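You operate a simulated robot arm through the tools that you are given. There is no shell and no other tool. Be economical: measure what you need, move in short steps, check, and stop when the job is done.

The job below is to be done with a simulated robot arm. You get a single attempt, and the scene is never put back.

TASK
Take the pin on the top of the tree bench and put it away on the top of the die bench. Take the felt block from the rubber mat on the inspection desk and put it on the glass of the light box. Take the ceramic core marked "B" from the back of the inspection desk and put it in the blue small tub. Stack the top die half marked "A1" from the top of the wash bench on top of the top die half that says "C3". Do these in any order.

The check looks at the end state, three seconds after you hand in, the way a careful person would. Anything else that was tipped, shoved, dropped, spilled or broken makes it a failure.

THE ROBOT
A 7-joint arm with a two-finger parallel gripper on a trunk, on a base that drives. Base frame: it is fixed to the floor where the robot stands at the start and does not move with it; the origin is under the middle of the robot, x ahead of it, y to its left, z up; the surface under the hand at the start is at about z = 85. Lengths are in cm, angles in degrees, forces in N, time in s.
With the tool pointing down near the work surface it reaches from about 48 to 92 cm from the robot's upright axis, wherever it stands. Its first joint turns from -115.0 to 115.0 degrees. Places, roughly: ceramic core [100, -225, 75]; felt block (5x3x3 cm) [50, -120, 80]; glass of the light box (13x17 cm) [54, -190, 84]; pin (3x3x10 cm) [70, 10, 90]; small tub (11x11x8 cm) [80, -190, 80]; top die half [75, -550, 75]; top of the die bench [-120, 230, 80]. Payload 3.91 kg.
The tool frame sits at the grasp point between the pads (the TCP): z along the fingers, y along the line on which they close. The tips reach 3 cm beyond it. Largest opening 11 cm; finger width 2, thickness 1; the body of the gripper, 4.8 by 11.2 cm, starts 5.5 cm behind the TCP.
Orientation is that of the tool frame in the base frame, as [roll, pitch, yaw] about the fixed x, y, z axes, in that order (R = Rz(yaw) Ry(pitch) Rx(roll)). With the fingers straight down and closing along the base's y, the tool's x points along the base's -x, its y along +y and its z along -z.

THE INTERFACE
- The arm moves only by the tool move_arm. Its argument "targets" is a list of rows, each an object of numbers (a shift or turn left out is 0, a gripper value left out holds the last): "x", "y", "z": the shift along the base's x, y, z in units of 50 mm (1.0 is 50 mm); "ax", "ay", "az": the turn, a rotation vector about the base's x, y, z in units of 8 degrees (1.0 is 8 degrees); "jaw": the opening, from 0 (shut) to 1 (fully open). In form: [{"x": .., "y": .., "z": .., "ax": .., "ay": .., "az": .., "jaw": ..}, ...]. A call has 1 to 12 rows; each row shifts and turns the commanded pose from where the row before left it. A call with a number of a shift or a turn outside -1 to 1 is refused whole. A row lasts 0.2 s, in which the tool goes at most 5 cm and 8.6 degrees; a call with a longer step from one row to the next is refused whole, and so is a gripper value outside its range. Where a pose cannot be reached the arm comes as near as it can. A force on the tool above 40 N (or 10 N above the force at the start of the call, whichever is more), or a blocked arm, ends the call early, and 0.2 s more pass. The fingers move at their own pace (about 15.3 cm/s each) and stop on an object; they squeeze with about 35 N. The grip force told is the motor's: it shows also when the fingers shut on nothing. Time passes only in rows, and 0.2 s behind the last, so rows that do not move let the fingers close. The reply holds the time, the measured pose of the TCP, the force on the tool along the base axes, the opening and the grip force, in the units named above and with some noise, with the torque about the TCP (base axes, N m) and any sound that the robot's microphone picked up.
- Cameras (640 x 400 px; columns grow to the right, rows downward): "scene" is now at [21.96, 17.53, 133]; the picture's right is [-0.35, -0.94, 0.00], its down [-0.43, 0.16, -0.89] and it looks along [0.83, -0.31, -0.46] (base axes); focal length 257 px, centre (320, 200). "wrist" rides on the gripper at [7.2, 1.7, -10.3] in the tool frame; the picture's right is [-0.23, 0.97, 0.00], its down [-0.76, -0.18, -0.62] and it looks along [-0.61, -0.14, 0.78] (tool axes); focal length 222 px, centre (320, 200). There is no depth. A picture from a camera that has moved, and an enlarged one, comes with that camera's place and axes in the base frame and with its lens. The place of the scene camera against the robot may be out by one fixed shift of up to 1.2 cm in any direction.
- capture(camera): a new picture of that camera. The clock stands still meanwhile.
- slide_trunk(by): slides the trunk up (or, below 0, down) by that many cm; the arm and the scene camera ride with it, the base frame stays. It gives what a move gives, with no picture.
- steer(legs): drives the robot by 1 to 6 legs, each [ahead, left, turn to the left] in cm, cm and degrees, along the robot's own axes; the way and the turn of a leg run together, so that a leg with both is an arc; at most 150 cm and 180 degrees a leg. The arm and the cameras ride along, it lands a little off, and it stops where it bumps. It gives what a move gives.
- aim_head(pan, tilt): turns the head with the scene camera to pan (to the left, within 80 degrees either way) and tilt (down, from -29 to 69), counted from straight ahead of the robot. It gives what a move gives.
- close_up(camera, box): a new picture of the part [left, top, right, bottom] of that camera's present view, enlarged. The clock stands still meanwhile.
- job_done(): hands the job in; it is judged then, once.

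Work in short steps. Places have to be worked out from the pictures, the camera data and where the tool is seen: move nearer, look again, correct. Check each grasp and each placing, and mend what went wrong. You have 165 turns and 112 pictures in all, those below and enlarged ones among them. Open the gripper and draw the arm clear of the work before you hand the job in, unless the task says otherwise; then end with one line.

The tools are called after ">>>" as name(argument=value, ...) on one line, values as JSON. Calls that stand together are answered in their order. move_arm: Moves the arm, as the interface text tells. Its arguments: {"type":"object","properties":{"targets":{"type":"array","items":{"type":"object","properties":{"x":{"type":"number"},"y":{"type":"number"},"z":{"type":"number"},"ax":{"type":"number"},"ay":{"type":"number"},"az":{"type":"number"},"jaw":{"type":"number"}}}}},"required":["targets"]} The other tools are called the same way: slide_trunk (by) slides the trunk up or down; steer (legs) drives the base; aim_head (pan, tilt) turns the head that bears the scene camera; capture (camera) takes a picture; close_up (camera, box) takes an enlarged picture of a part of a camera's view; job_done () hands the job in.

At the start:

```text
time_s: 0.0
position: [55.14, 6.37, 111.44]
orientation: [-179.9, 0.0, -179.9]
wrist_force: [-0.3, -0.7, 0.0]
moment: [0.0, -0.02, -0.02]
opening: 11.01
finger_force: 0.1
trunk travel left (down, up): [-65.0, 34.0]
robot x, y, heading: [-0.35, -0.12, -0.3]
head pan, tilt: [-20.6, 27.3]
```

scene: 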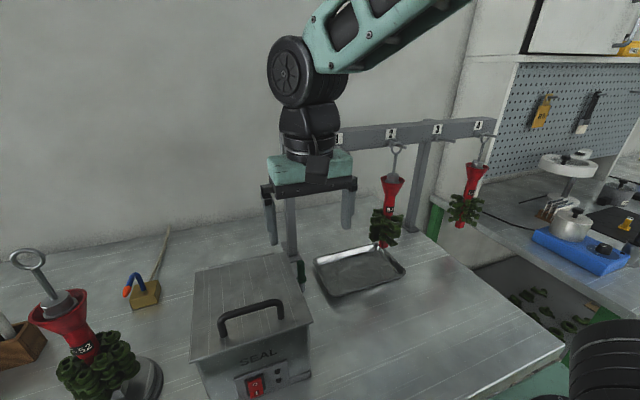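
wrist: 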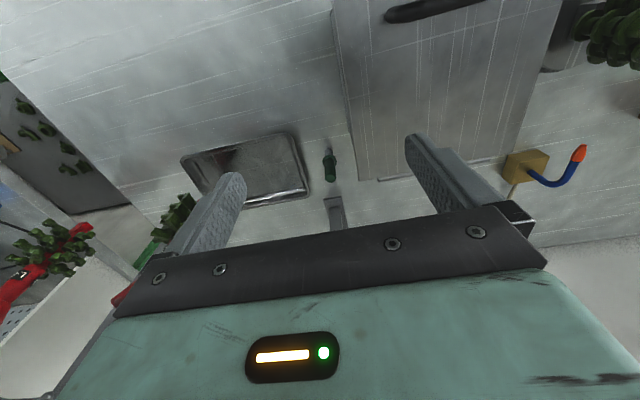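

I see the tree bench in front; a small dark-green upright item beside the tray may be the pin. I enlarge both views to check it.

>>> close_up(camera="scene", box=[230, 180, 430, 305])

>>> close_up(camera="wrist", box=[220, 80, 440, 217])

```text
3.20 times, centred on (330, 242) of scene
camera zoom: at [21.96, 17.53, 133.0], right [-0.35, -0.94, 0.0], down [-0.43, 0.16, -0.89], along [0.83, -0.31, -0.46], focal length 821 px, centre (288, 64)
```

zoom: 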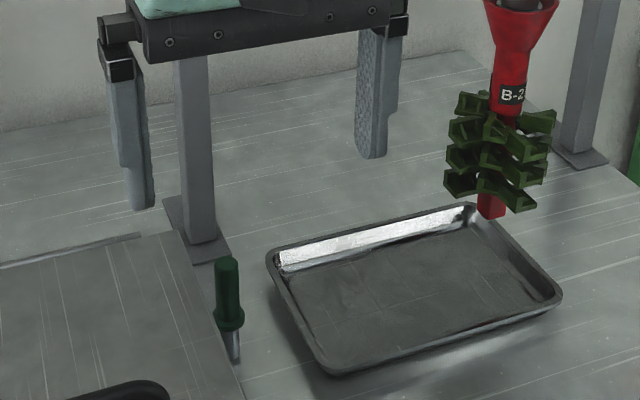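

```text
2.91 times, centred on (330, 148) of wrist
camera zoom: at [47.88, 8.28, 121.76], right [0.23, 0.97, 0.0], down [0.76, -0.18, 0.62], along [0.61, -0.14, -0.78], focal length 646 px, centre (291, 350)
```

zoom: 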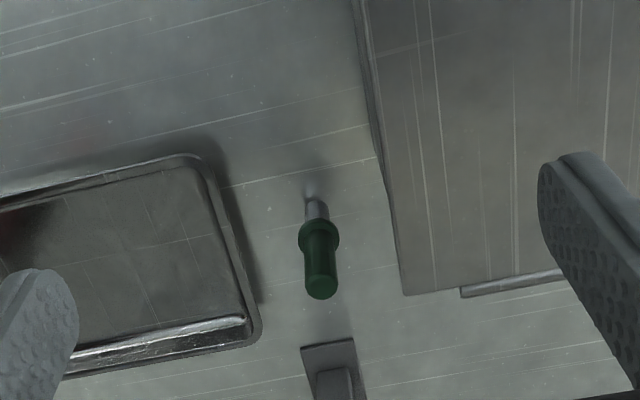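

The pin stands upright at about (65.3, 5.8), z 85–95, with the box edge at y≈9.7 beside it. I turn the gripper 90° so it closes along x, and move above the pin.

>>> move_arm(targets=[{"az": 1, "jaw": 0.55}, {"az": 1}, {"az": 1}, {"az": 1}, {"az": 1}, {"az": 1}, {"az": 1}, {"az": 1}, {"az": 1}, {"az": 1}, {"az": 1}, {"az": 0.25}])

>>> move_arm(targets=[{"x": 0.7}, {"x": 0.7}, {"x": 0.6, "y": -0.12}, {"z": -0.7}, {"z": -0.5}])

>>> capture(camera="wrist")

>>> capture(camera="scene")

```text
time_s: 2.6
position: [55.2, 6.47, 111.59]
orientation: [-179.9, 0.0, -89.9]
wrist_force: [0.1, 0.5, -0.5]
moment: [-0.02, 0.01, -0.03]
opening: 6.07
finger_force: 0.1
trunk travel left (down, up): [-65.0, 34.0]
robot x, y, heading: [-0.01, -0.03, -0.1]
head pan, tilt: [-20.6, 27.3]
```

```text
time_s: 3.6
position: [64.89, 6.23, 109.51]
orientation: [179.8, 0.1, -89.8]
wrist_force: [-23.1, -2.4, 0.2]
moment: [0.29, -2.36, -0.52]
opening: 6.04
finger_force: 0.0
trunk travel left (down, up): [-65.0, 34.0]
robot x, y, heading: [-0.03, 0.11, 0.1]
head pan, tilt: [-20.6, 27.3]
stopped in row 4: the force on the tool passed its limit at 80 N (the readings are from after the stop); the commanded pose is now the measured one
```

```text
107 pictures are left
camera wrist: at [63.14, -1.1, 119.85], right [-0.97, 0.22, 0.0], down [0.18, 0.76, 0.62], along [0.14, 0.61, -0.78], focal length 222 px, centre (320, 200)
```

wrist: 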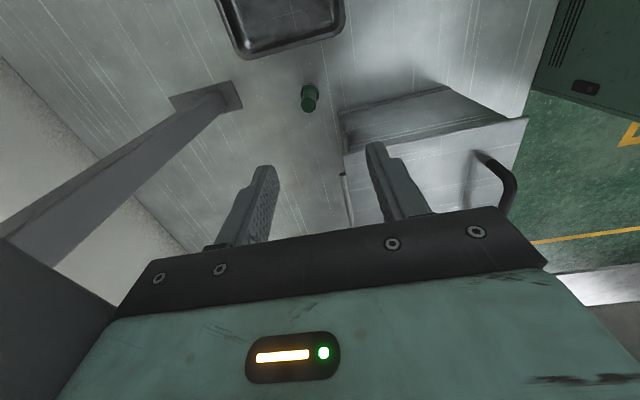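

```text
106 pictures are left
camera scene: at [21.74, 17.5, 133.01], right [-0.35, -0.94, 0.0], down [-0.43, 0.16, -0.89], along [0.83, -0.31, -0.46], focal length 257 px, centre (320, 200)
```

scene: 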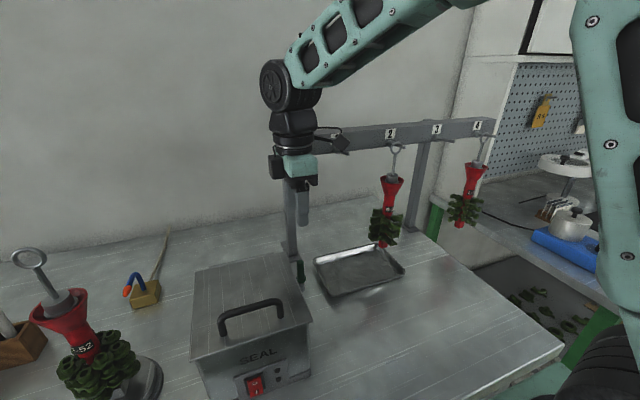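

Something at about 10 cm above the TCP touched while descending – likely the rail. I look closely at the contact zone before moving.

>>> close_up(camera="scene", box=[240, 50, 440, 175])

>>> close_up(camera="wrist", box=[0, 60, 320, 260])

```text
3.20 times, centred on (340, 112) of scene
camera zoom: at [21.74, 17.5, 133.01], right [-0.35, -0.94, 0.0], down [-0.43, 0.16, -0.89], along [0.83, -0.31, -0.46], focal length 821 px, centre (256, 480)
```

zoom: 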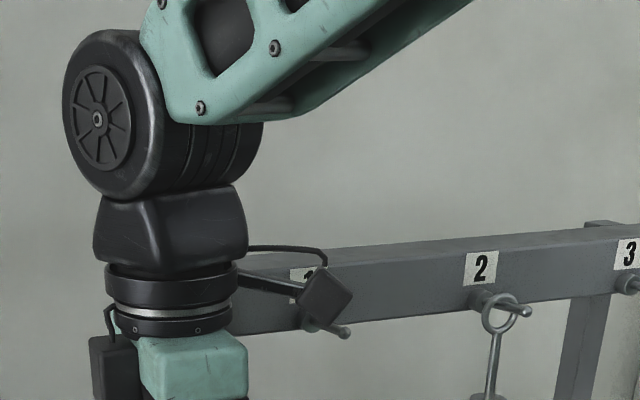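

```text
2.00 times, centred on (160, 160) of wrist
camera zoom: at [63.14, -1.1, 119.85], right [-0.97, 0.22, 0.0], down [0.18, 0.76, 0.62], along [0.14, 0.61, -0.78], focal length 444 px, centre (640, 280)
```

zoom: 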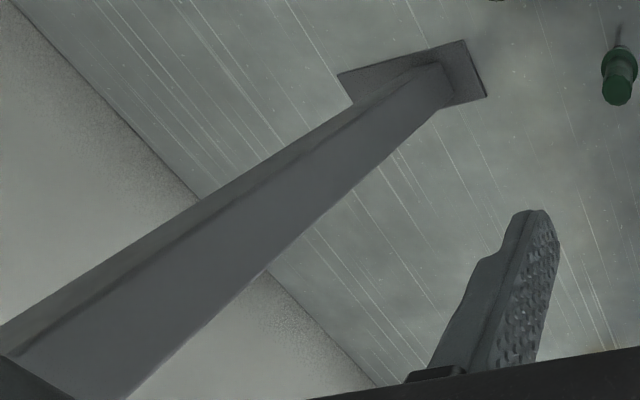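

The rail's front is at about x≈71, z≈116–121, and the gripper's side touched it. I back off, turn back to closing along y, and will approach the pin high on its handle, tilted so the wrist stays clear of the rail.

>>> move_arm(targets=[{"x": -0.5}, {"x": -0.8}, {"x": -0.5, "az": -1}, {"az": -1}, {"az": -1}, {"az": -1}, {"az": -1}, {"az": -1}, {"az": -1}, {"az": -1}, {"az": -1}, {"az": -1}])

>>> move_arm(targets=[{"az": -1}, {"az": -0.27}, {"ay": -0.75, "z": -0.5}, {"ay": -0.75, "z": -0.8}, {"z": -0.8}])

>>> capture(camera="wrist")

>>> capture(camera="scene")

```text
time_s: 6.2
position: [56.04, 6.1, 109.55]
orientation: [179.9, 0.2, -170.0]
wrist_force: [-1.0, 0.1, 0.3]
moment: [-0.04, -0.01, -0.02]
opening: 6.03
finger_force: 0.1
trunk travel left (down, up): [-65.0, 34.0]
robot x, y, heading: [0.01, -0.17, -0.4]
head pan, tilt: [-20.6, 27.3]
```

```text
time_s: 7.3
position: [55.99, 6.25, 103.12]
orientation: [179.5, 12.6, -179.9]
wrist_force: [-5.9, -1.8, 21.4]
moment: [0.64, 0.26, 0.37]
opening: 5.97
finger_force: 0.0
trunk travel left (down, up): [-65.0, 34.0]
robot x, y, heading: [-0.04, -0.01, -0.1]
head pan, tilt: [-20.6, 27.3]
stopped in row 5: the force on the tool passed its limit at 252 N (the readings are from after the stop); the commanded pose is now the measured one
```

```text
103 pictures are left
camera wrist: at [46.74, 7.93, 111.64], right [0.22, 0.97, 0.06], down [0.61, -0.18, 0.77], along [0.76, -0.14, -0.63], focal length 222 px, centre (320, 200)
```

wrist: 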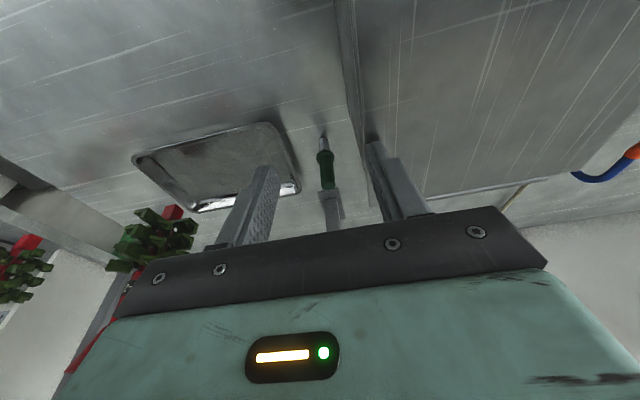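

```text
102 pictures are left
camera scene: at [21.8, 17.5, 133.07], right [-0.35, -0.94, 0.0], down [-0.43, 0.16, -0.89], along [0.83, -0.31, -0.46], focal length 257 px, centre (320, 200)
```

scene: 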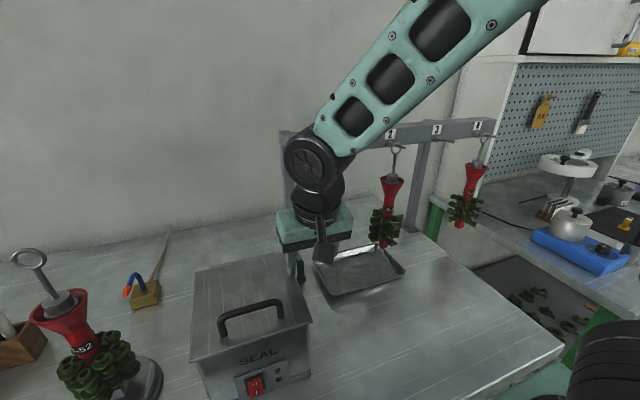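

The left finger tapped the box lid (top ≈100, edge y≈9.5). I raise, yaw −30° so the body clears the box's rear corner, lessen the tilt to 8°, narrow the jaw, and come to a spot short of the pin.

>>> move_arm(targets=[{"z": 0.7, "jaw": 0.42}, {"az": -0.95}, {"az": -0.95}, {"az": -0.95}, {"az": -0.9}, {"ay": 0.5, "ax": 0.29}, {"x": 0.8, "y": -0.15}])

>>> capture(camera="wrist")

```text
time_s: 8.9
position: [60.06, 5.51, 106.54]
orientation: [179.5, 7.8, 149.9]
wrist_force: [-0.1, 0.5, 0.4]
moment: [-0.01, -0.05, 0.03]
opening: 4.62
finger_force: 0.0
trunk travel left (down, up): [-65.0, 34.0]
robot x, y, heading: [-0.44, -0.08, -0.0]
head pan, tilt: [-20.6, 27.3]
```

```text
101 pictures are left
camera wrist: at [53.49, 11.25, 115.8], right [0.68, 0.73, 0.04], down [0.49, -0.49, 0.72], along [0.54, -0.47, -0.69], focal length 222 px, centre (320, 200)
```

wrist: 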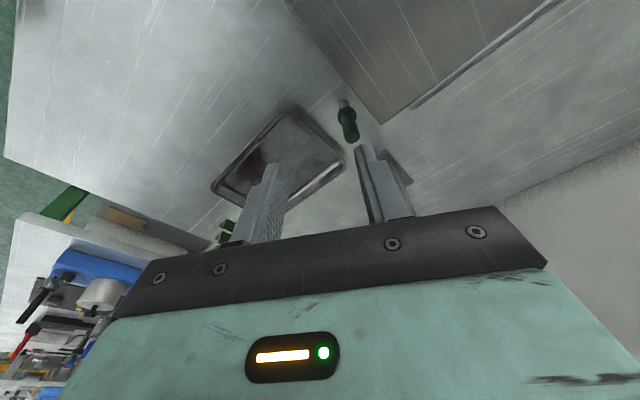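

The pin measures again at about (65.4, 5.8). I move over it at z≈99.5 and check.

>>> move_arm(targets=[{"z": -0.7, "x": 0.2}, {"x": 0.6, "y": 0.06, "z": -0.3}, {"x": 0.27, "z": -0.3}])

>>> capture(camera="wrist")

>>> close_up(camera="scene", box=[220, 160, 420, 285])

```text
time_s: 9.7
position: [65.57, 5.93, 99.87]
orientation: [179.5, 7.8, 150.0]
wrist_force: [-0.7, 1.0, 0.5]
moment: [0.0, -0.02, 0.0]
opening: 4.62
finger_force: 0.1
trunk travel left (down, up): [-65.0, 34.0]
robot x, y, heading: [-0.09, 0.28, 0.1]
head pan, tilt: [-20.6, 27.3]
```

```text
100 pictures are left
camera wrist: at [58.84, 11.68, 109.17], right [0.68, 0.73, 0.04], down [0.49, -0.49, 0.72], along [0.54, -0.47, -0.69], focal length 222 px, centre (320, 200)
```

wrist: 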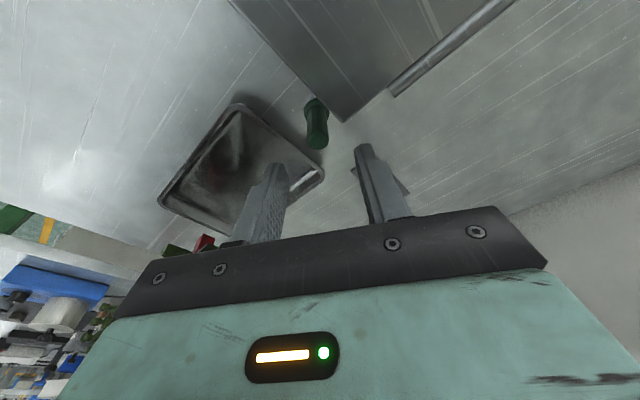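

```text
3.20 times, centred on (320, 222) of scene
camera zoom: at [21.88, 17.52, 133.01], right [-0.35, -0.94, 0.0], down [-0.43, 0.16, -0.89], along [0.83, -0.31, -0.46], focal length 821 px, centre (320, 128)
```

zoom: 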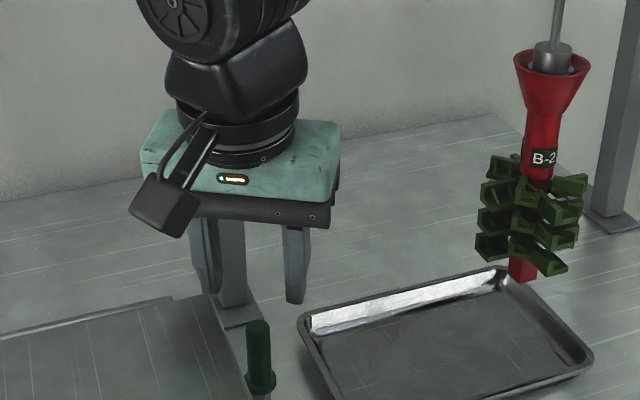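

The pin top lines up with the TCP in both views. I descend to about z 93.8 and watch force.

>>> move_arm(targets=[{"z": -0.3}, {"z": -0.3}, {"z": -0.3}, {"z": -0.3}])

>>> capture(camera="wrist")

>>> close_up(camera="scene", box=[220, 180, 420, 305])

```text
time_s: 10.7
position: [65.64, 5.89, 93.93]
orientation: [179.6, 7.7, 150.0]
wrist_force: [-0.2, 0.0, -0.3]
moment: [-0.01, 0.01, 0.01]
opening: 4.62
finger_force: 0.1
trunk travel left (down, up): [-65.0, 34.0]
robot x, y, heading: [-0.38, 0.15, 0.2]
head pan, tilt: [-20.6, 27.3]
```

```text
98 pictures are left
camera wrist: at [58.78, 11.51, 103.14], right [0.68, 0.73, 0.04], down [0.49, -0.49, 0.72], along [0.54, -0.47, -0.69], focal length 222 px, centre (320, 200)
```

wrist: 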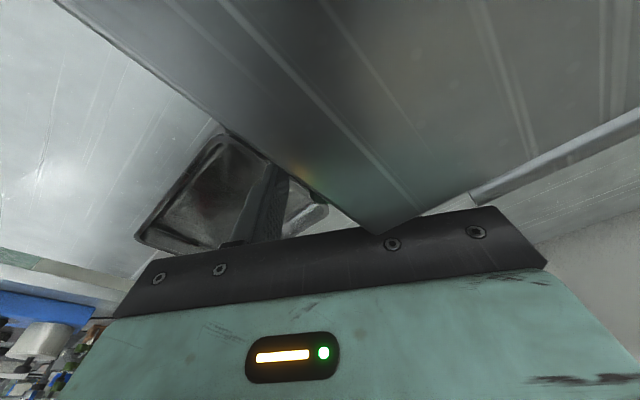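

```text
3.20 times, centred on (320, 242) of scene
camera zoom: at [21.89, 17.52, 133.01], right [-0.35, -0.94, 0.0], down [-0.43, 0.16, -0.89], along [0.83, -0.31, -0.46], focal length 821 px, centre (320, 64)
```

zoom: 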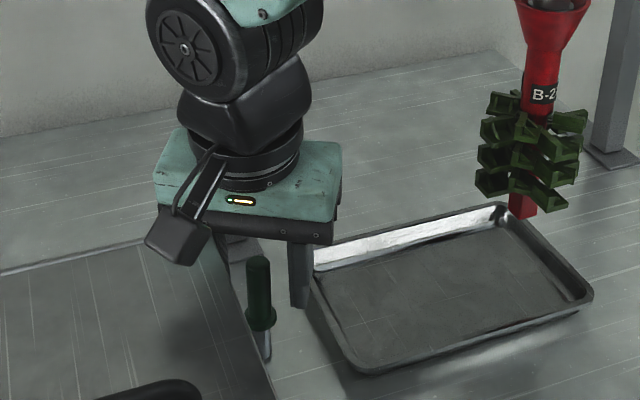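

The TCP projects onto the pin's head; no contact forces. I close the jaws.

>>> move_arm(targets=[{"jaw": 0.0}, {}, {}, {}])

>>> close_up(camera="scene", box=[220, 180, 420, 305])

```text
time_s: 11.7
position: [65.61, 5.86, 93.92]
orientation: [179.5, 7.7, 149.9]
wrist_force: [-0.5, -0.8, -0.3]
moment: [-0.02, -0.02, 0.03]
opening: 1.57
finger_force: 35.4
trunk travel left (down, up): [-65.0, 34.0]
robot x, y, heading: [-0.54, -0.24, 0.3]
head pan, tilt: [-20.6, 27.3]
```

```text
3.20 times, centred on (320, 242) of scene
camera zoom: at [21.91, 17.53, 133.0], right [-0.35, -0.94, 0.0], down [-0.43, 0.16, -0.89], along [0.83, -0.31, -0.46], focal length 821 px, centre (320, 64)
```

zoom: 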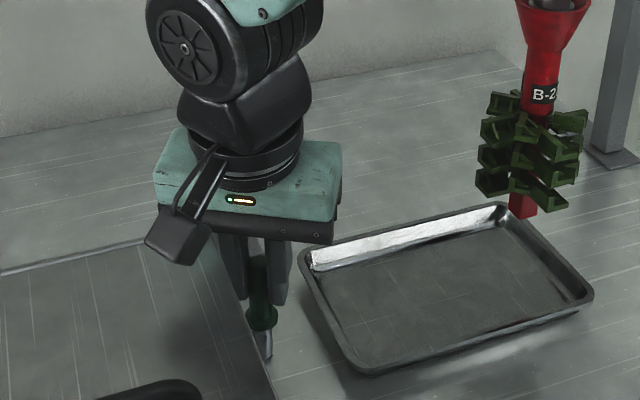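

Pin is gripped (opening 1.57 cm). I lift and back out along the way I came.

>>> move_arm(targets=[{"z": 0.3}, {"z": 0.3}, {"z": 0.3}, {"z": 0.3}, {"x": -0.27, "z": 0.3}, {"x": -0.6, "z": 0.3}, {"x": -0.4, "z": 0.6}, {"x": -0.5, "z": 0.7}, {"x": -0.4, "z": 0.8}, {"z": 0.8}])

>>> capture(camera="wrist")

>>> aim_head(pan=75, tilt=25)

>>> capture(camera="scene")

```text
time_s: 13.9
position: [54.52, 5.74, 117.6]
orientation: [179.7, 7.7, 150.0]
wrist_force: [-0.5, 0.0, -1.7]
moment: [0.02, 0.03, 0.05]
opening: 1.59
finger_force: 35.2
trunk travel left (down, up): [-65.0, 34.0]
robot x, y, heading: [0.24, 0.22, 0.0]
head pan, tilt: [-20.6, 27.3]
```

```text
95 pictures are left
camera wrist: at [47.91, 11.46, 126.82], right [0.68, 0.73, 0.04], down [0.49, -0.49, 0.72], along [0.54, -0.47, -0.69], focal length 222 px, centre (320, 200)
```

wrist: 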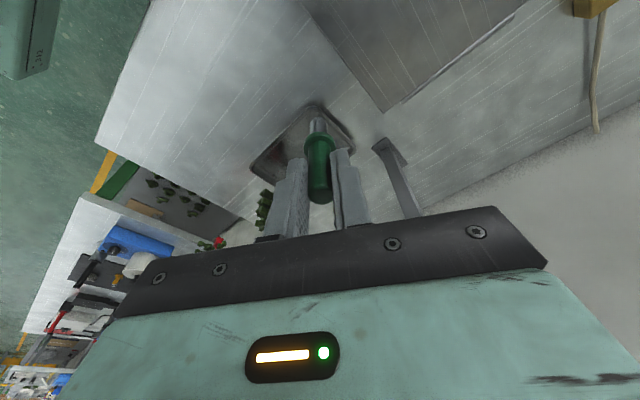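

```text
time_s: 15.6
position: [54.49, 5.65, 117.54]
orientation: [179.7, 7.8, 150.0]
wrist_force: [-0.8, 0.2, -0.5]
moment: [-0.02, -0.02, -0.01]
opening: 1.58
finger_force: 35.0
trunk travel left (down, up): [-65.0, 34.0]
robot x, y, heading: [-0.26, 0.16, 0.1]
head pan, tilt: [75.0, 25.0]
```

```text
94 pictures are left
camera scene: at [15.74, 29.64, 133.38], right [0.97, -0.26, 0.0], down [-0.11, -0.41, -0.91], along [0.23, 0.88, -0.42], focal length 257 px, centre (320, 200)
```

scene: 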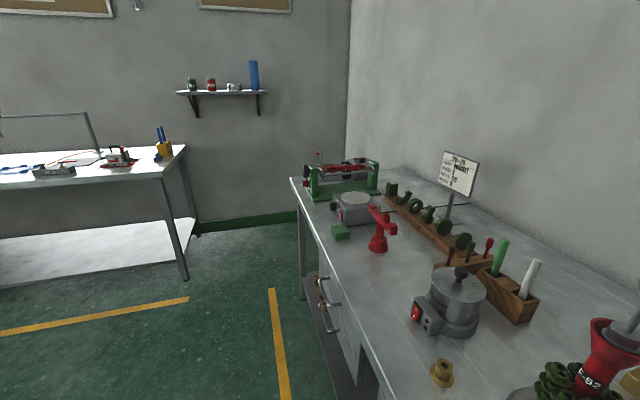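

Pin is held straight. The die bench seems to be the white one at the left rear (front edge y≈198, right end x≈−41). I back away from the tree bench, then turn left and look.

>>> steer(legs=[[-45, 0, 0]])

>>> steer(legs=[[0, 0, 90]])

>>> aim_head(pan=20, tilt=20)

>>> capture(camera="scene")

```text
time_s: 18.3
position: [9.25, 5.93, 117.54]
orientation: [179.7, 7.7, 150.3]
wrist_force: [0.2, 0.5, -1.0]
moment: [-0.01, 0.02, -0.01]
opening: 1.56
finger_force: 35.4
trunk travel left (down, up): [-65.0, 34.0]
robot x, y, heading: [-45.66, -0.11, 0.4]
head pan, tilt: [75.0, 25.0]
```

```text
time_s: 22.5
position: [-52.06, 54.23, 117.59]
orientation: [179.5, 7.8, -119.0]
wrist_force: [-0.1, 0.0, -1.0]
moment: [0.01, 0.01, 0.0]
opening: 1.58
finger_force: 35.0
trunk travel left (down, up): [-65.0, 34.0]
robot x, y, heading: [-45.1, 0.02, 90.8]
head pan, tilt: [75.0, 25.0]
```

```text
time_s: 23.8
position: [-51.91, 54.23, 117.53]
orientation: [179.6, 7.6, -119.0]
wrist_force: [0.2, 0.8, -1.0]
moment: [0.06, -0.03, -0.02]
opening: 1.55
finger_force: 35.2
trunk travel left (down, up): [-65.0, 34.0]
robot x, y, heading: [-45.25, 0.33, 91.0]
head pan, tilt: [20.0, 20.0]
```

```text
93 pictures are left
camera scene: at [-70.17, 22.61, 134.18], right [0.93, 0.36, 0.0], down [0.12, -0.32, -0.94], along [-0.34, 0.88, -0.34], focal length 257 px, centre (320, 200)
```

scene: 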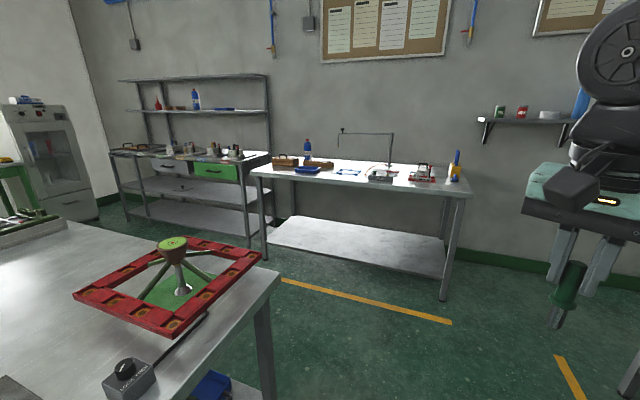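

The middle white bench (x≈−196…−40, front y≈202) is the die bench. I drive up to it, keeping clear of the table at the left.

>>> steer(legs=[[122, 15, 0]])

>>> aim_head(pan=5, tilt=35)

>>> capture(camera="scene")

```text
time_s: 29.9
position: [-68.32, 174.7, 117.46]
orientation: [179.7, 7.8, -119.4]
wrist_force: [0.3, 0.1, -0.6]
moment: [-0.01, 0.0, 0.02]
opening: 1.56
finger_force: 35.2
trunk travel left (down, up): [-65.0, 34.0]
robot x, y, heading: [-61.88, 120.45, 90.7]
head pan, tilt: [20.0, 20.0]
```

```text
time_s: 30.7
position: [-68.38, 174.57, 117.49]
orientation: [179.7, 7.8, -119.3]
wrist_force: [-0.2, 0.7, -0.4]
moment: [0.03, 0.0, -0.01]
opening: 1.53
finger_force: 35.2
trunk travel left (down, up): [-65.0, 34.0]
robot x, y, heading: [-61.7, 119.99, 91.2]
head pan, tilt: [5.0, 35.0]
```

```text
92 pictures are left
camera scene: at [-84.41, 143.08, 131.81], right [0.99, 0.1, 0.0], down [0.06, -0.57, -0.82], along [-0.08, 0.82, -0.57], focal length 257 px, centre (320, 200)
```

scene: 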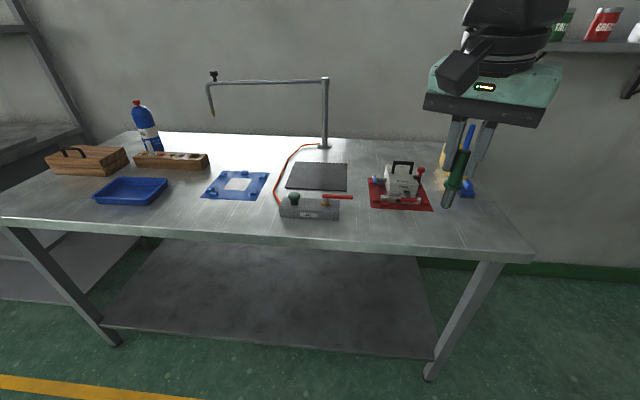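

Free spot: front right of the bench near (−51, 209), between the red mat and the edge. I drive closer, then check where the arm is.

>>> steer(legs=[[20, -10, 0]])

>>> capture(camera="scene")

>>> capture(camera="wrist")

```text
time_s: 32.4
position: [-58.49, 195.09, 117.54]
orientation: [179.6, 7.7, -119.5]
wrist_force: [-0.2, 0.7, -1.5]
moment: [-0.02, -0.03, 0.02]
opening: 1.57
finger_force: 35.3
trunk travel left (down, up): [-65.0, 34.0]
robot x, y, heading: [-52.15, 140.47, 90.9]
head pan, tilt: [5.0, 35.0]
```

```text
91 pictures are left
camera scene: at [-74.46, 163.63, 131.8], right [1.0, 0.1, 0.0], down [0.06, -0.57, -0.82], along [-0.08, 0.82, -0.57], focal length 257 px, centre (320, 200)
```

scene: 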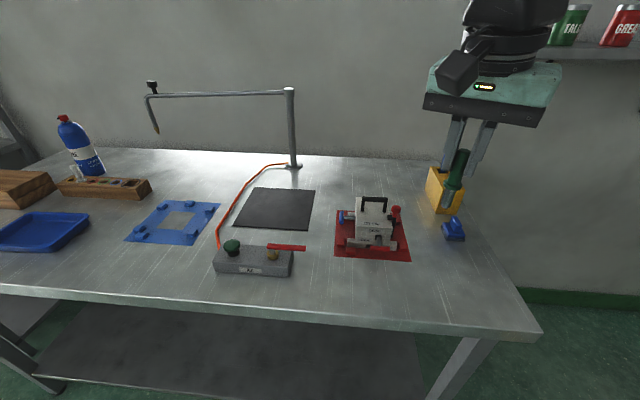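

```text
90 pictures are left
camera wrist: at [-64.15, 188.55, 126.8], right [-0.74, 0.67, 0.04], down [0.49, 0.5, 0.72], along [0.47, 0.55, -0.69], focal length 222 px, centre (320, 200)
```

wrist: 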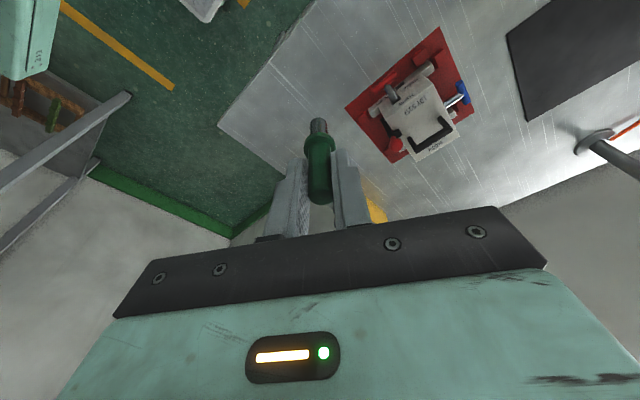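

Target spot is (−46, 206). I move above it and partly down.

>>> move_arm(targets=[{"x": 0.5, "y": 0.44}, {"x": 0.5, "y": 0.44}, {"x": 0.5, "y": 0.44}, {"x": 0.5, "y": 0.44}, {"x": 0.5, "y": 0.42, "z": -0.4}, {"z": -0.8}, {"z": -0.8}, {"z": -0.8}, {"z": -0.8}, {"z": -0.8}])

>>> capture(camera="wrist")

>>> close_up(camera="scene", box=[340, 120, 580, 345])

```text
time_s: 34.6
position: [-45.89, 205.85, 95.46]
orientation: [179.6, 7.8, -119.4]
wrist_force: [0.2, 0.3, 0.0]
moment: [0.04, -0.02, -0.07]
opening: 1.57
finger_force: 35.5
trunk travel left (down, up): [-65.0, 34.0]
robot x, y, heading: [-52.4, 140.07, 90.6]
head pan, tilt: [5.0, 35.0]
```

```text
89 pictures are left
camera wrist: at [-51.59, 199.23, 104.78], right [-0.74, 0.67, 0.04], down [0.49, 0.49, 0.72], along [0.47, 0.55, -0.69], focal length 222 px, centre (320, 200)
```

wrist: 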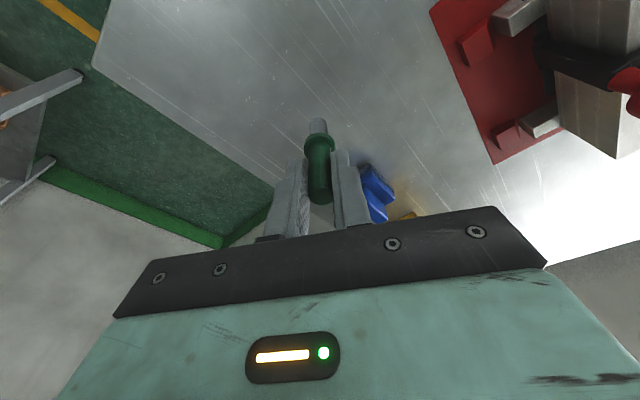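

```text
1.78 times, centred on (460, 232) of scene
camera zoom: at [-74.46, 163.6, 131.81], right [1.0, 0.1, 0.0], down [0.06, -0.57, -0.82], along [-0.08, 0.82, -0.57], focal length 456 px, centre (71, 142)
```

zoom: 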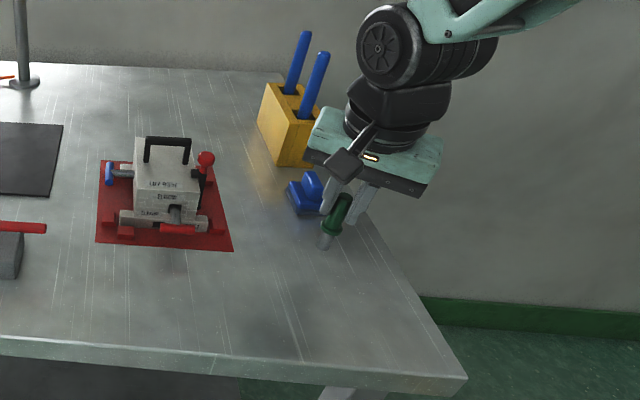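

Pin is above a clear spot. I lower quickly to about 1 cm above, then in small steps.

>>> move_arm(targets=[{"z": -0.5}, {"z": -0.4}, {"z": -0.1}, {"z": -0.06}, {}])

>>> close_up(camera="scene", box=[420, 180, 540, 305])

```text
time_s: 35.2
position: [-45.7, 206.17, 92.13]
orientation: [179.2, 8.4, -119.6]
wrist_force: [0.7, -8.2, 30.6]
moment: [-0.37, -0.12, -0.01]
opening: 1.58
finger_force: 35.3
trunk travel left (down, up): [-65.0, 34.0]
robot x, y, heading: [-52.23, 140.4, 90.5]
head pan, tilt: [5.0, 35.0]
stopped in row 3: the force on the tool passed its limit at 94 N (the readings are from after the stop); the commanded pose is now the measured one
```

```text
3.20 times, centred on (480, 242) of scene
camera zoom: at [-74.46, 163.48, 131.85], right [1.0, 0.1, 0.0], down [0.06, -0.57, -0.82], along [-0.08, 0.82, -0.57], focal length 821 px, centre (-192, 64)
```

zoom: 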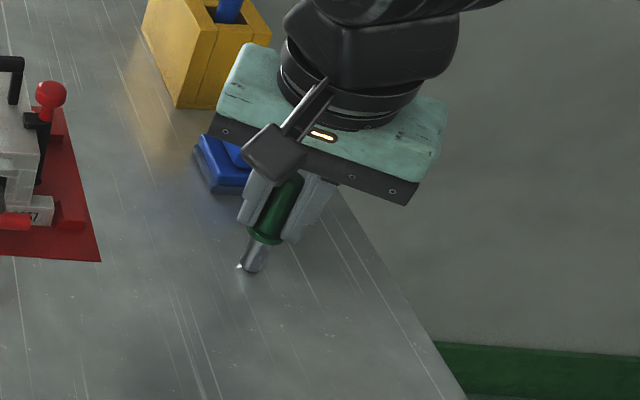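

Contact at TCP z≈92.1, so the bench top is about 83.3. I relieve the press a bit and check the pin's pose in the wrist view.

>>> move_arm(targets=[{"z": 0.08}, {}])

>>> capture(camera="wrist")

```text
time_s: 35.8
position: [-45.82, 206.22, 92.24]
orientation: [179.5, 8.0, -119.5]
wrist_force: [1.0, 0.2, 1.9]
moment: [0.06, -0.08, -0.02]
opening: 1.59
finger_force: 35.6
trunk travel left (down, up): [-65.0, 34.0]
robot x, y, heading: [-51.91, 140.47, 90.5]
head pan, tilt: [5.0, 35.0]
```

```text
86 pictures are left
camera wrist: at [-51.54, 199.57, 101.39], right [-0.74, 0.67, 0.04], down [0.49, 0.49, 0.72], along [0.47, 0.55, -0.69], focal length 222 px, centre (320, 200)
```

wrist: 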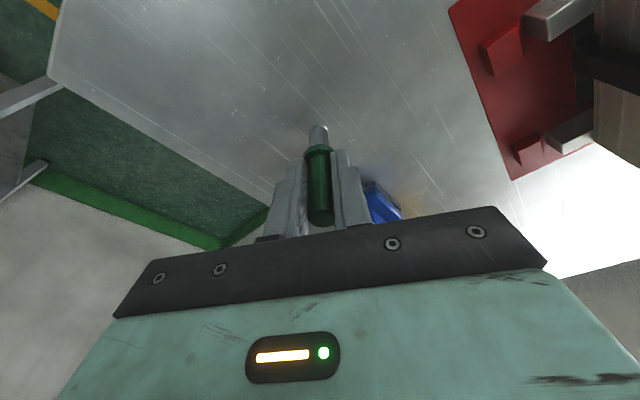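

The pin slid up a little in the grip but looks vertical and just touching. I press down 1 mm more and open partly.

>>> move_arm(targets=[{"z": -0.02}, {}])

>>> move_arm(targets=[{"jaw": 0.22}, {}, {}])

>>> capture(camera="wrist")

>>> close_up(camera="scene", box=[420, 180, 540, 305])

```text
time_s: 36.4
position: [-45.78, 206.23, 92.13]
orientation: [179.5, 8.1, -119.5]
wrist_force: [1.3, -1.7, 6.1]
moment: [-0.11, -0.11, -0.01]
opening: 1.57
finger_force: 35.8
trunk travel left (down, up): [-65.0, 34.0]
robot x, y, heading: [-52.19, 140.63, 90.7]
head pan, tilt: [5.0, 35.0]
```

```text
time_s: 37.2
position: [-45.93, 206.41, 92.33]
orientation: [179.4, 8.2, -119.6]
wrist_force: [-0.4, -0.5, 0.5]
moment: [0.01, -0.05, 0.01]
opening: 2.42
finger_force: 0.1
trunk travel left (down, up): [-65.0, 34.0]
robot x, y, heading: [-52.04, 140.62, 90.9]
head pan, tilt: [5.0, 35.0]
```

```text
85 pictures are left
camera wrist: at [-51.55, 199.57, 101.35], right [-0.74, 0.67, 0.04], down [0.49, 0.49, 0.72], along [0.47, 0.55, -0.69], focal length 222 px, centre (320, 200)
```

wrist: 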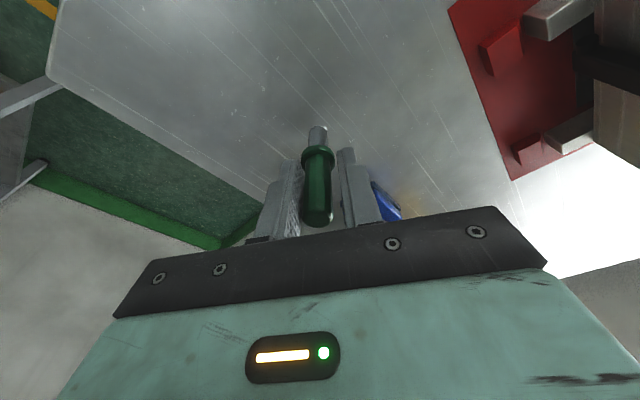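

```text
3.20 times, centred on (480, 242) of scene
camera zoom: at [-74.46, 163.63, 131.8], right [1.0, 0.1, 0.0], down [0.06, -0.57, -0.82], along [-0.08, 0.82, -0.57], focal length 821 px, centre (-192, 64)
```

zoom: 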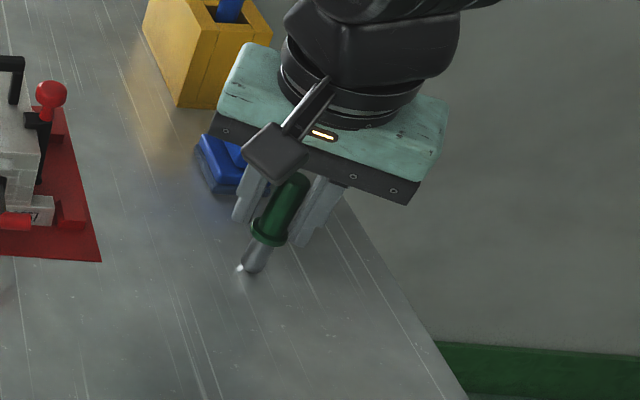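

The pin stands on its own. I open wider and raise straight up.

>>> move_arm(targets=[{"jaw": 0.42}, {}, {"z": 0.4}, {"z": 0.8}, {"z": 0.8}, {"z": 0.8}, {"z": 0.8}])

>>> close_up(camera="scene", box=[340, 120, 580, 345])

>>> capture(camera="wrist")

```text
time_s: 38.8
position: [-45.91, 206.31, 110.13]
orientation: [179.4, 8.0, -119.6]
wrist_force: [0.4, -0.1, -0.1]
moment: [-0.01, 0.0, 0.03]
opening: 4.62
finger_force: 0.1
trunk travel left (down, up): [-65.0, 34.0]
robot x, y, heading: [-52.14, 140.57, 90.3]
head pan, tilt: [5.0, 35.0]
```

```text
1.78 times, centred on (460, 232) of scene
camera zoom: at [-74.46, 163.66, 131.79], right [1.0, 0.1, 0.0], down [0.06, -0.57, -0.82], along [-0.08, 0.81, -0.57], focal length 456 px, centre (71, 142)
```

zoom: 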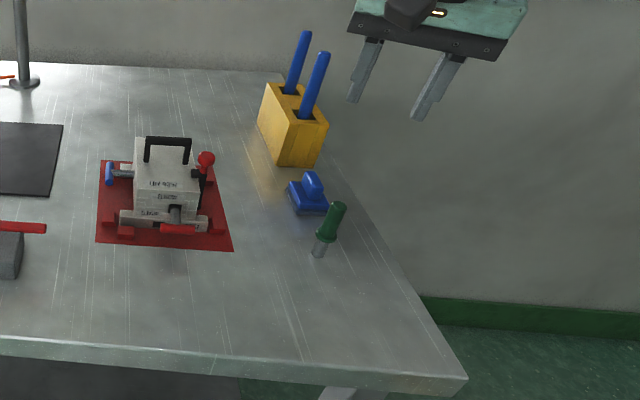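

```text
82 pictures are left
camera wrist: at [-51.61, 199.61, 119.39], right [-0.74, 0.67, 0.04], down [0.49, 0.49, 0.72], along [0.47, 0.55, -0.69], focal length 222 px, centre (320, 200)
```

wrist: 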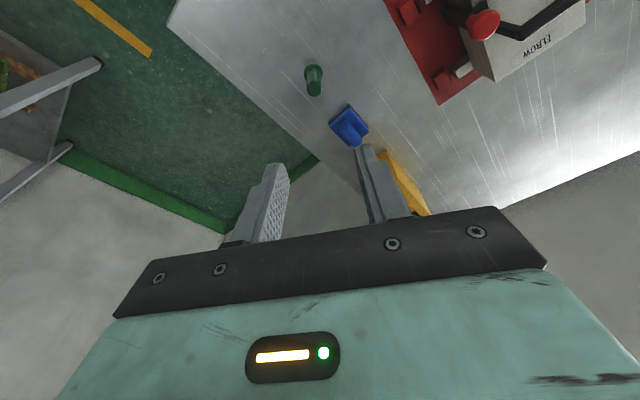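

The pin stands upright on the die bench. I level the tool, retract, and then drive back toward the start area.

>>> move_arm(targets=[{"z": 0.8}, {"z": 0.8, "y": -0.5}, {"az": 0.95, "y": -0.6}, {"az": 0.95, "y": -0.6}, {"az": 0.95, "y": -0.5}, {"az": 0.9, "y": -0.4}, {"ax": -1, "x": -0.5}])

>>> steer(legs=[[-140, -10, 0]])

>>> steer(legs=[[0, 0, -90]])

>>> aim_head(pan=-55, tilt=25)

>>> capture(camera="scene")

```text
time_s: 40.4
position: [-48.28, 193.21, 118.37]
orientation: [179.3, 0.2, -89.5]
wrist_force: [0.1, 0.0, -1.6]
moment: [-0.01, 0.01, 0.0]
opening: 4.61
finger_force: 0.0
trunk travel left (down, up): [-65.0, 34.0]
robot x, y, heading: [-51.99, 140.91, 90.6]
head pan, tilt: [5.0, 35.0]
```

```text
time_s: 47.5
position: [-37.07, 51.81, 118.37]
orientation: [179.3, 0.2, -90.2]
wrist_force: [1.2, -0.2, -0.2]
moment: [0.02, -0.04, -0.01]
opening: 4.63
finger_force: 0.0
trunk travel left (down, up): [-65.0, 34.0]
robot x, y, heading: [-41.24, -0.72, 89.7]
head pan, tilt: [5.0, 35.0]
```

```text
time_s: 51.8
position: [11.02, -5.84, 118.39]
orientation: [179.2, 0.3, 178.9]
wrist_force: [0.1, -0.8, 0.7]
moment: [0.04, 0.01, -0.04]
opening: 4.63
finger_force: 0.0
trunk travel left (down, up): [-65.0, 34.0]
robot x, y, heading: [-41.26, -0.57, -0.9]
head pan, tilt: [5.0, 35.0]
```

```text
time_s: 53.0
position: [11.12, -5.94, 118.33]
orientation: [179.3, 0.2, 178.8]
wrist_force: [0.2, -0.8, -0.1]
moment: [0.02, -0.04, 0.01]
opening: 4.63
finger_force: 0.0
trunk travel left (down, up): [-65.0, 34.0]
robot x, y, heading: [-41.01, -1.01, -0.9]
head pan, tilt: [-55.0, 25.0]
```

```text
81 pictures are left
camera scene: at [-22.64, 12.15, 133.37], right [-0.83, -0.56, 0.0], down [-0.24, 0.35, -0.91], along [0.51, -0.75, -0.42], focal length 257 px, centre (320, 200)
```

scene: 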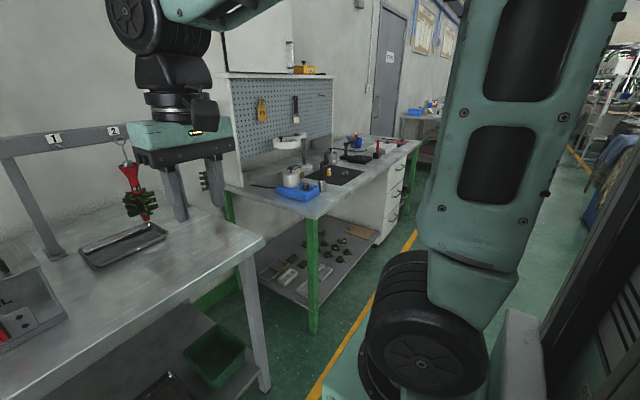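

The inspection desk lies along y≈−83…−240 with its front at x≈40. Something tall is at the right edge of view, so I look further right before driving.

>>> aim_head(pan=-80, tilt=35)

>>> capture(camera="scene")

```text
time_s: 53.9
position: [11.08, -5.82, 118.27]
orientation: [179.2, 0.2, 178.8]
wrist_force: [-0.1, 0.4, 0.8]
moment: [-0.04, 0.02, -0.01]
opening: 4.6
finger_force: 0.2
trunk travel left (down, up): [-65.0, 34.0]
robot x, y, heading: [-41.87, -0.61, -0.9]
head pan, tilt: [-80.0, 35.0]
```

```text
80 pictures are left
camera scene: at [-26.41, 11.08, 131.8], right [-0.99, -0.16, 0.0], down [-0.09, 0.57, -0.82], along [0.13, -0.81, -0.57], focal length 257 px, centre (320, 200)
```

scene: 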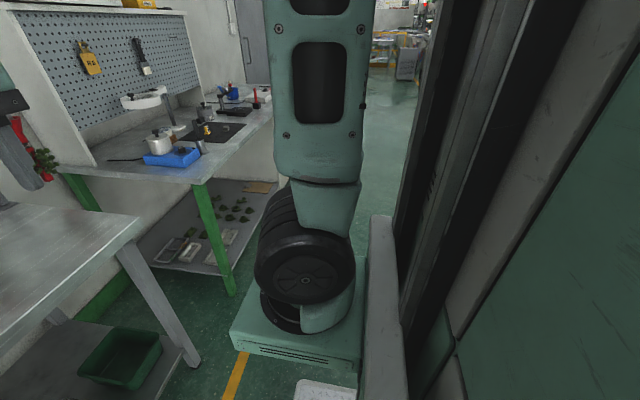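

That tall thing is my own trunk. I turn right to face along the aisle and look ahead.

>>> steer(legs=[[0, 0, -89]])

>>> aim_head(pan=0, tilt=25)

>>> capture(camera="scene")

```text
time_s: 58.2
position: [-46.88, -53.33, 118.34]
orientation: [179.3, 0.2, 88.8]
wrist_force: [-0.3, 0.7, 1.3]
moment: [0.0, 0.01, 0.02]
opening: 4.61
finger_force: 0.1
trunk travel left (down, up): [-65.0, 34.0]
robot x, y, heading: [-41.68, -0.57, -91.3]
head pan, tilt: [-80.0, 35.0]
```

```text
time_s: 59.7
position: [-46.99, -53.23, 118.3]
orientation: [179.3, 0.2, 88.7]
wrist_force: [-1.5, 0.1, 0.2]
moment: [0.02, 0.01, 0.0]
opening: 4.63
finger_force: 0.1
trunk travel left (down, up): [-65.0, 34.0]
robot x, y, heading: [-41.26, -0.74, -91.1]
head pan, tilt: [0.0, 25.0]
```

```text
79 pictures are left
camera scene: at [-22.31, -24.32, 133.38], right [-1.0, 0.02, 0.0], down [0.01, 0.42, -0.91], along [-0.02, -0.91, -0.42], focal length 257 px, centre (320, 200)
```

scene: 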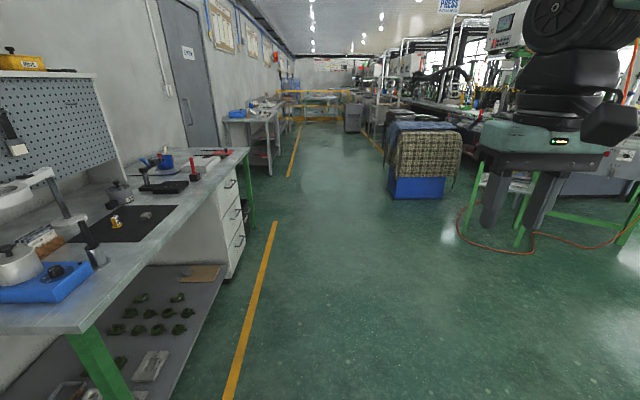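

The aisle is clear. I drive ahead 145 cm and turn left to face the desk.

>>> steer(legs=[[148, 0, 0], [0, 0, 91]])

>>> aim_head(pan=-5, tilt=30)

>>> capture(camera="scene")

```text
time_s: 70.8
position: [8.27, -154.46, 118.43]
orientation: [179.4, 0.2, 178.4]
wrist_force: [-0.7, 0.9, 0.7]
moment: [-0.03, -0.02, 0.01]
opening: 4.62
finger_force: 0.0
trunk travel left (down, up): [-65.0, 34.0]
robot x, y, heading: [-44.35, -148.58, -1.5]
head pan, tilt: [0.0, 25.0]
```

```text
time_s: 71.5
position: [8.31, -154.32, 118.33]
orientation: [179.3, 0.2, 178.3]
wrist_force: [0.5, -1.0, 0.3]
moment: [-0.03, 0.02, 0.0]
opening: 4.63
finger_force: 0.1
trunk travel left (down, up): [-65.0, 34.0]
robot x, y, heading: [-44.04, -148.6, -1.9]
head pan, tilt: [-5.0, 30.0]
```

```text
78 pictures are left
camera scene: at [-21.23, -129.29, 132.58], right [-0.11, -0.99, 0.0], down [-0.5, 0.06, -0.87], along [0.86, -0.1, -0.5], focal length 257 px, centre (320, 200)
```

scene: 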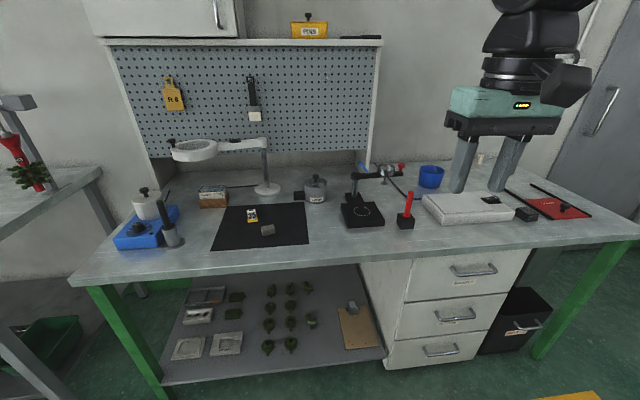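

Desk layout seen: felt block on black mat near (53,−119), white light box at right, blue tub behind. I drive nearer.

>>> steer(legs=[[30, -4, 1.5]])

>>> aim_head(pan=8, tilt=40)

>>> capture(camera="scene")

>>> aim_head(pan=-40, tilt=35)

>>> capture(camera="scene")

```text
time_s: 73.5
position: [38.22, -157.66, 118.31]
orientation: [179.2, 0.2, 179.7]
wrist_force: [-0.4, -0.6, 0.1]
moment: [-0.02, 0.0, 0.01]
opening: 4.64
finger_force: 0.2
trunk travel left (down, up): [-65.0, 34.0]
robot x, y, heading: [-14.03, -153.19, -0.1]
head pan, tilt: [-5.0, 30.0]
```

```text
time_s: 74.3
position: [38.17, -157.63, 118.3]
orientation: [179.3, 0.3, 179.6]
wrist_force: [0.3, -0.4, 0.2]
moment: [0.01, 0.01, 0.02]
opening: 4.61
finger_force: 0.1
trunk travel left (down, up): [-65.0, 34.0]
robot x, y, heading: [-14.61, -153.0, -0.3]
head pan, tilt: [8.0, 40.0]
```

```text
77 pictures are left
camera scene: at [7.48, -131.27, 131.05], right [0.14, -0.99, 0.0], down [-0.64, -0.09, -0.77], along [0.76, 0.1, -0.64], focal length 257 px, centre (320, 200)
```

scene: 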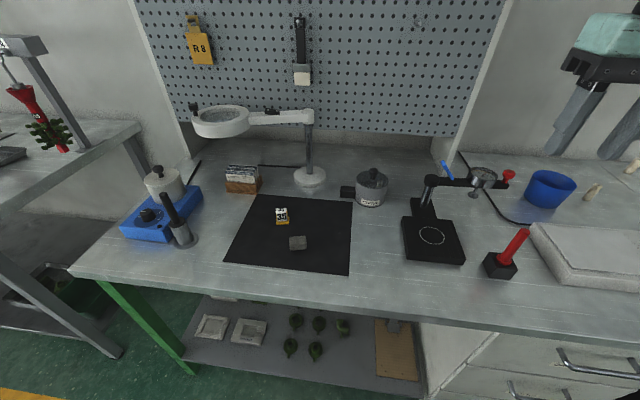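

```text
time_s: 75.5
position: [38.14, -157.6, 118.38]
orientation: [179.3, 0.2, 179.7]
wrist_force: [-0.4, -0.2, 0.1]
moment: [0.04, 0.0, -0.01]
opening: 4.59
finger_force: 0.0
trunk travel left (down, up): [-65.0, 34.0]
robot x, y, heading: [-14.05, -152.84, -0.3]
head pan, tilt: [-40.0, 35.0]
```

```text
76 pictures are left
camera scene: at [5.79, -138.1, 131.8], right [-0.64, -0.76, 0.0], down [-0.44, 0.37, -0.82], along [0.63, -0.53, -0.57], focal length 257 px, centre (320, 200)
```

scene: 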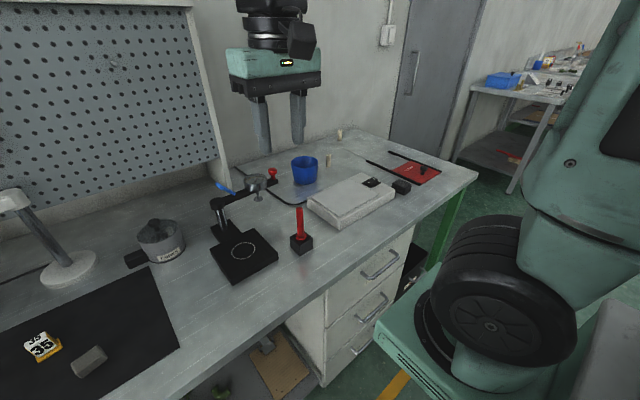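

Felt block judged at about (51.6,−119.3). I move the arm above it and look with the wrist camera.

>>> move_arm(targets=[{"x": 0.3, "y": 0.85, "jaw": 0.6}, {"x": 0.3, "y": 0.85}, {"x": 0.3, "y": 0.85}, {"x": 0.3, "y": 0.85}, {"x": 0.3, "y": 0.85}, {"x": 0.3, "y": 0.85}, {"x": 0.3, "y": 0.85}, {"y": 0.85}, {"y": 0.85}, {"z": -0.8}, {"z": -0.8}])

>>> capture(camera="wrist")

```text
time_s: 77.8
position: [48.59, -119.17, 110.58]
orientation: [179.3, 0.2, 179.7]
wrist_force: [-0.4, -0.1, -0.4]
moment: [0.02, 0.01, 0.0]
opening: 6.61
finger_force: 0.0
trunk travel left (down, up): [-65.0, 34.0]
robot x, y, heading: [-14.33, -153.12, -0.1]
head pan, tilt: [-40.0, 35.0]
```

```text
75 pictures are left
camera wrist: at [41.27, -117.6, 120.87], right [0.23, 0.97, 0.01], down [0.76, -0.19, 0.62], along [0.61, -0.13, -0.78], focal length 222 px, centre (320, 200)
```

wrist: 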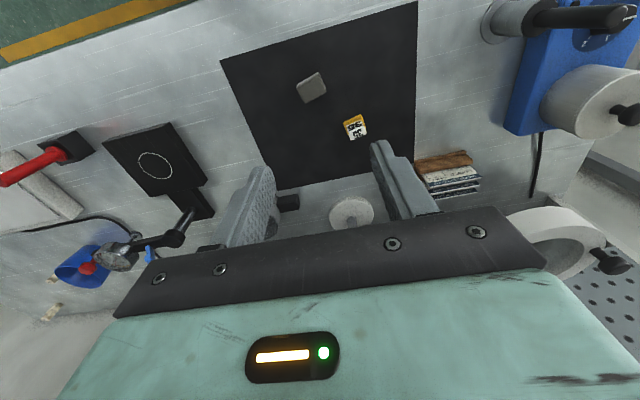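

I enlarge the wrist view to find the block's orientation.

>>> close_up(camera="wrist", box=[260, 50, 380, 125])

```text
5.33 times, centred on (320, 88) of wrist
camera zoom: at [41.27, -117.6, 120.87], right [0.23, 0.97, 0.01], down [0.76, -0.19, 0.62], along [0.61, -0.13, -0.78], focal length 1185 px, centre (320, 800)
```

zoom: 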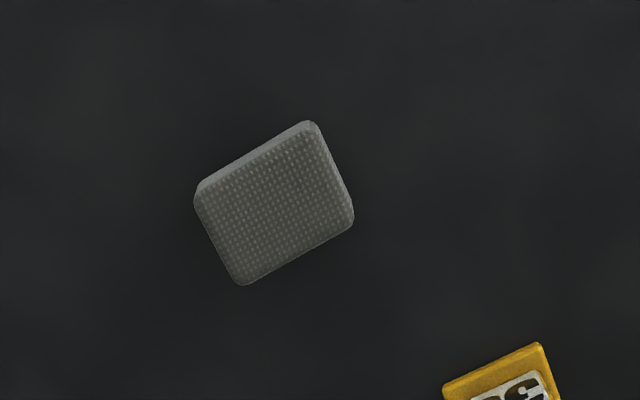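

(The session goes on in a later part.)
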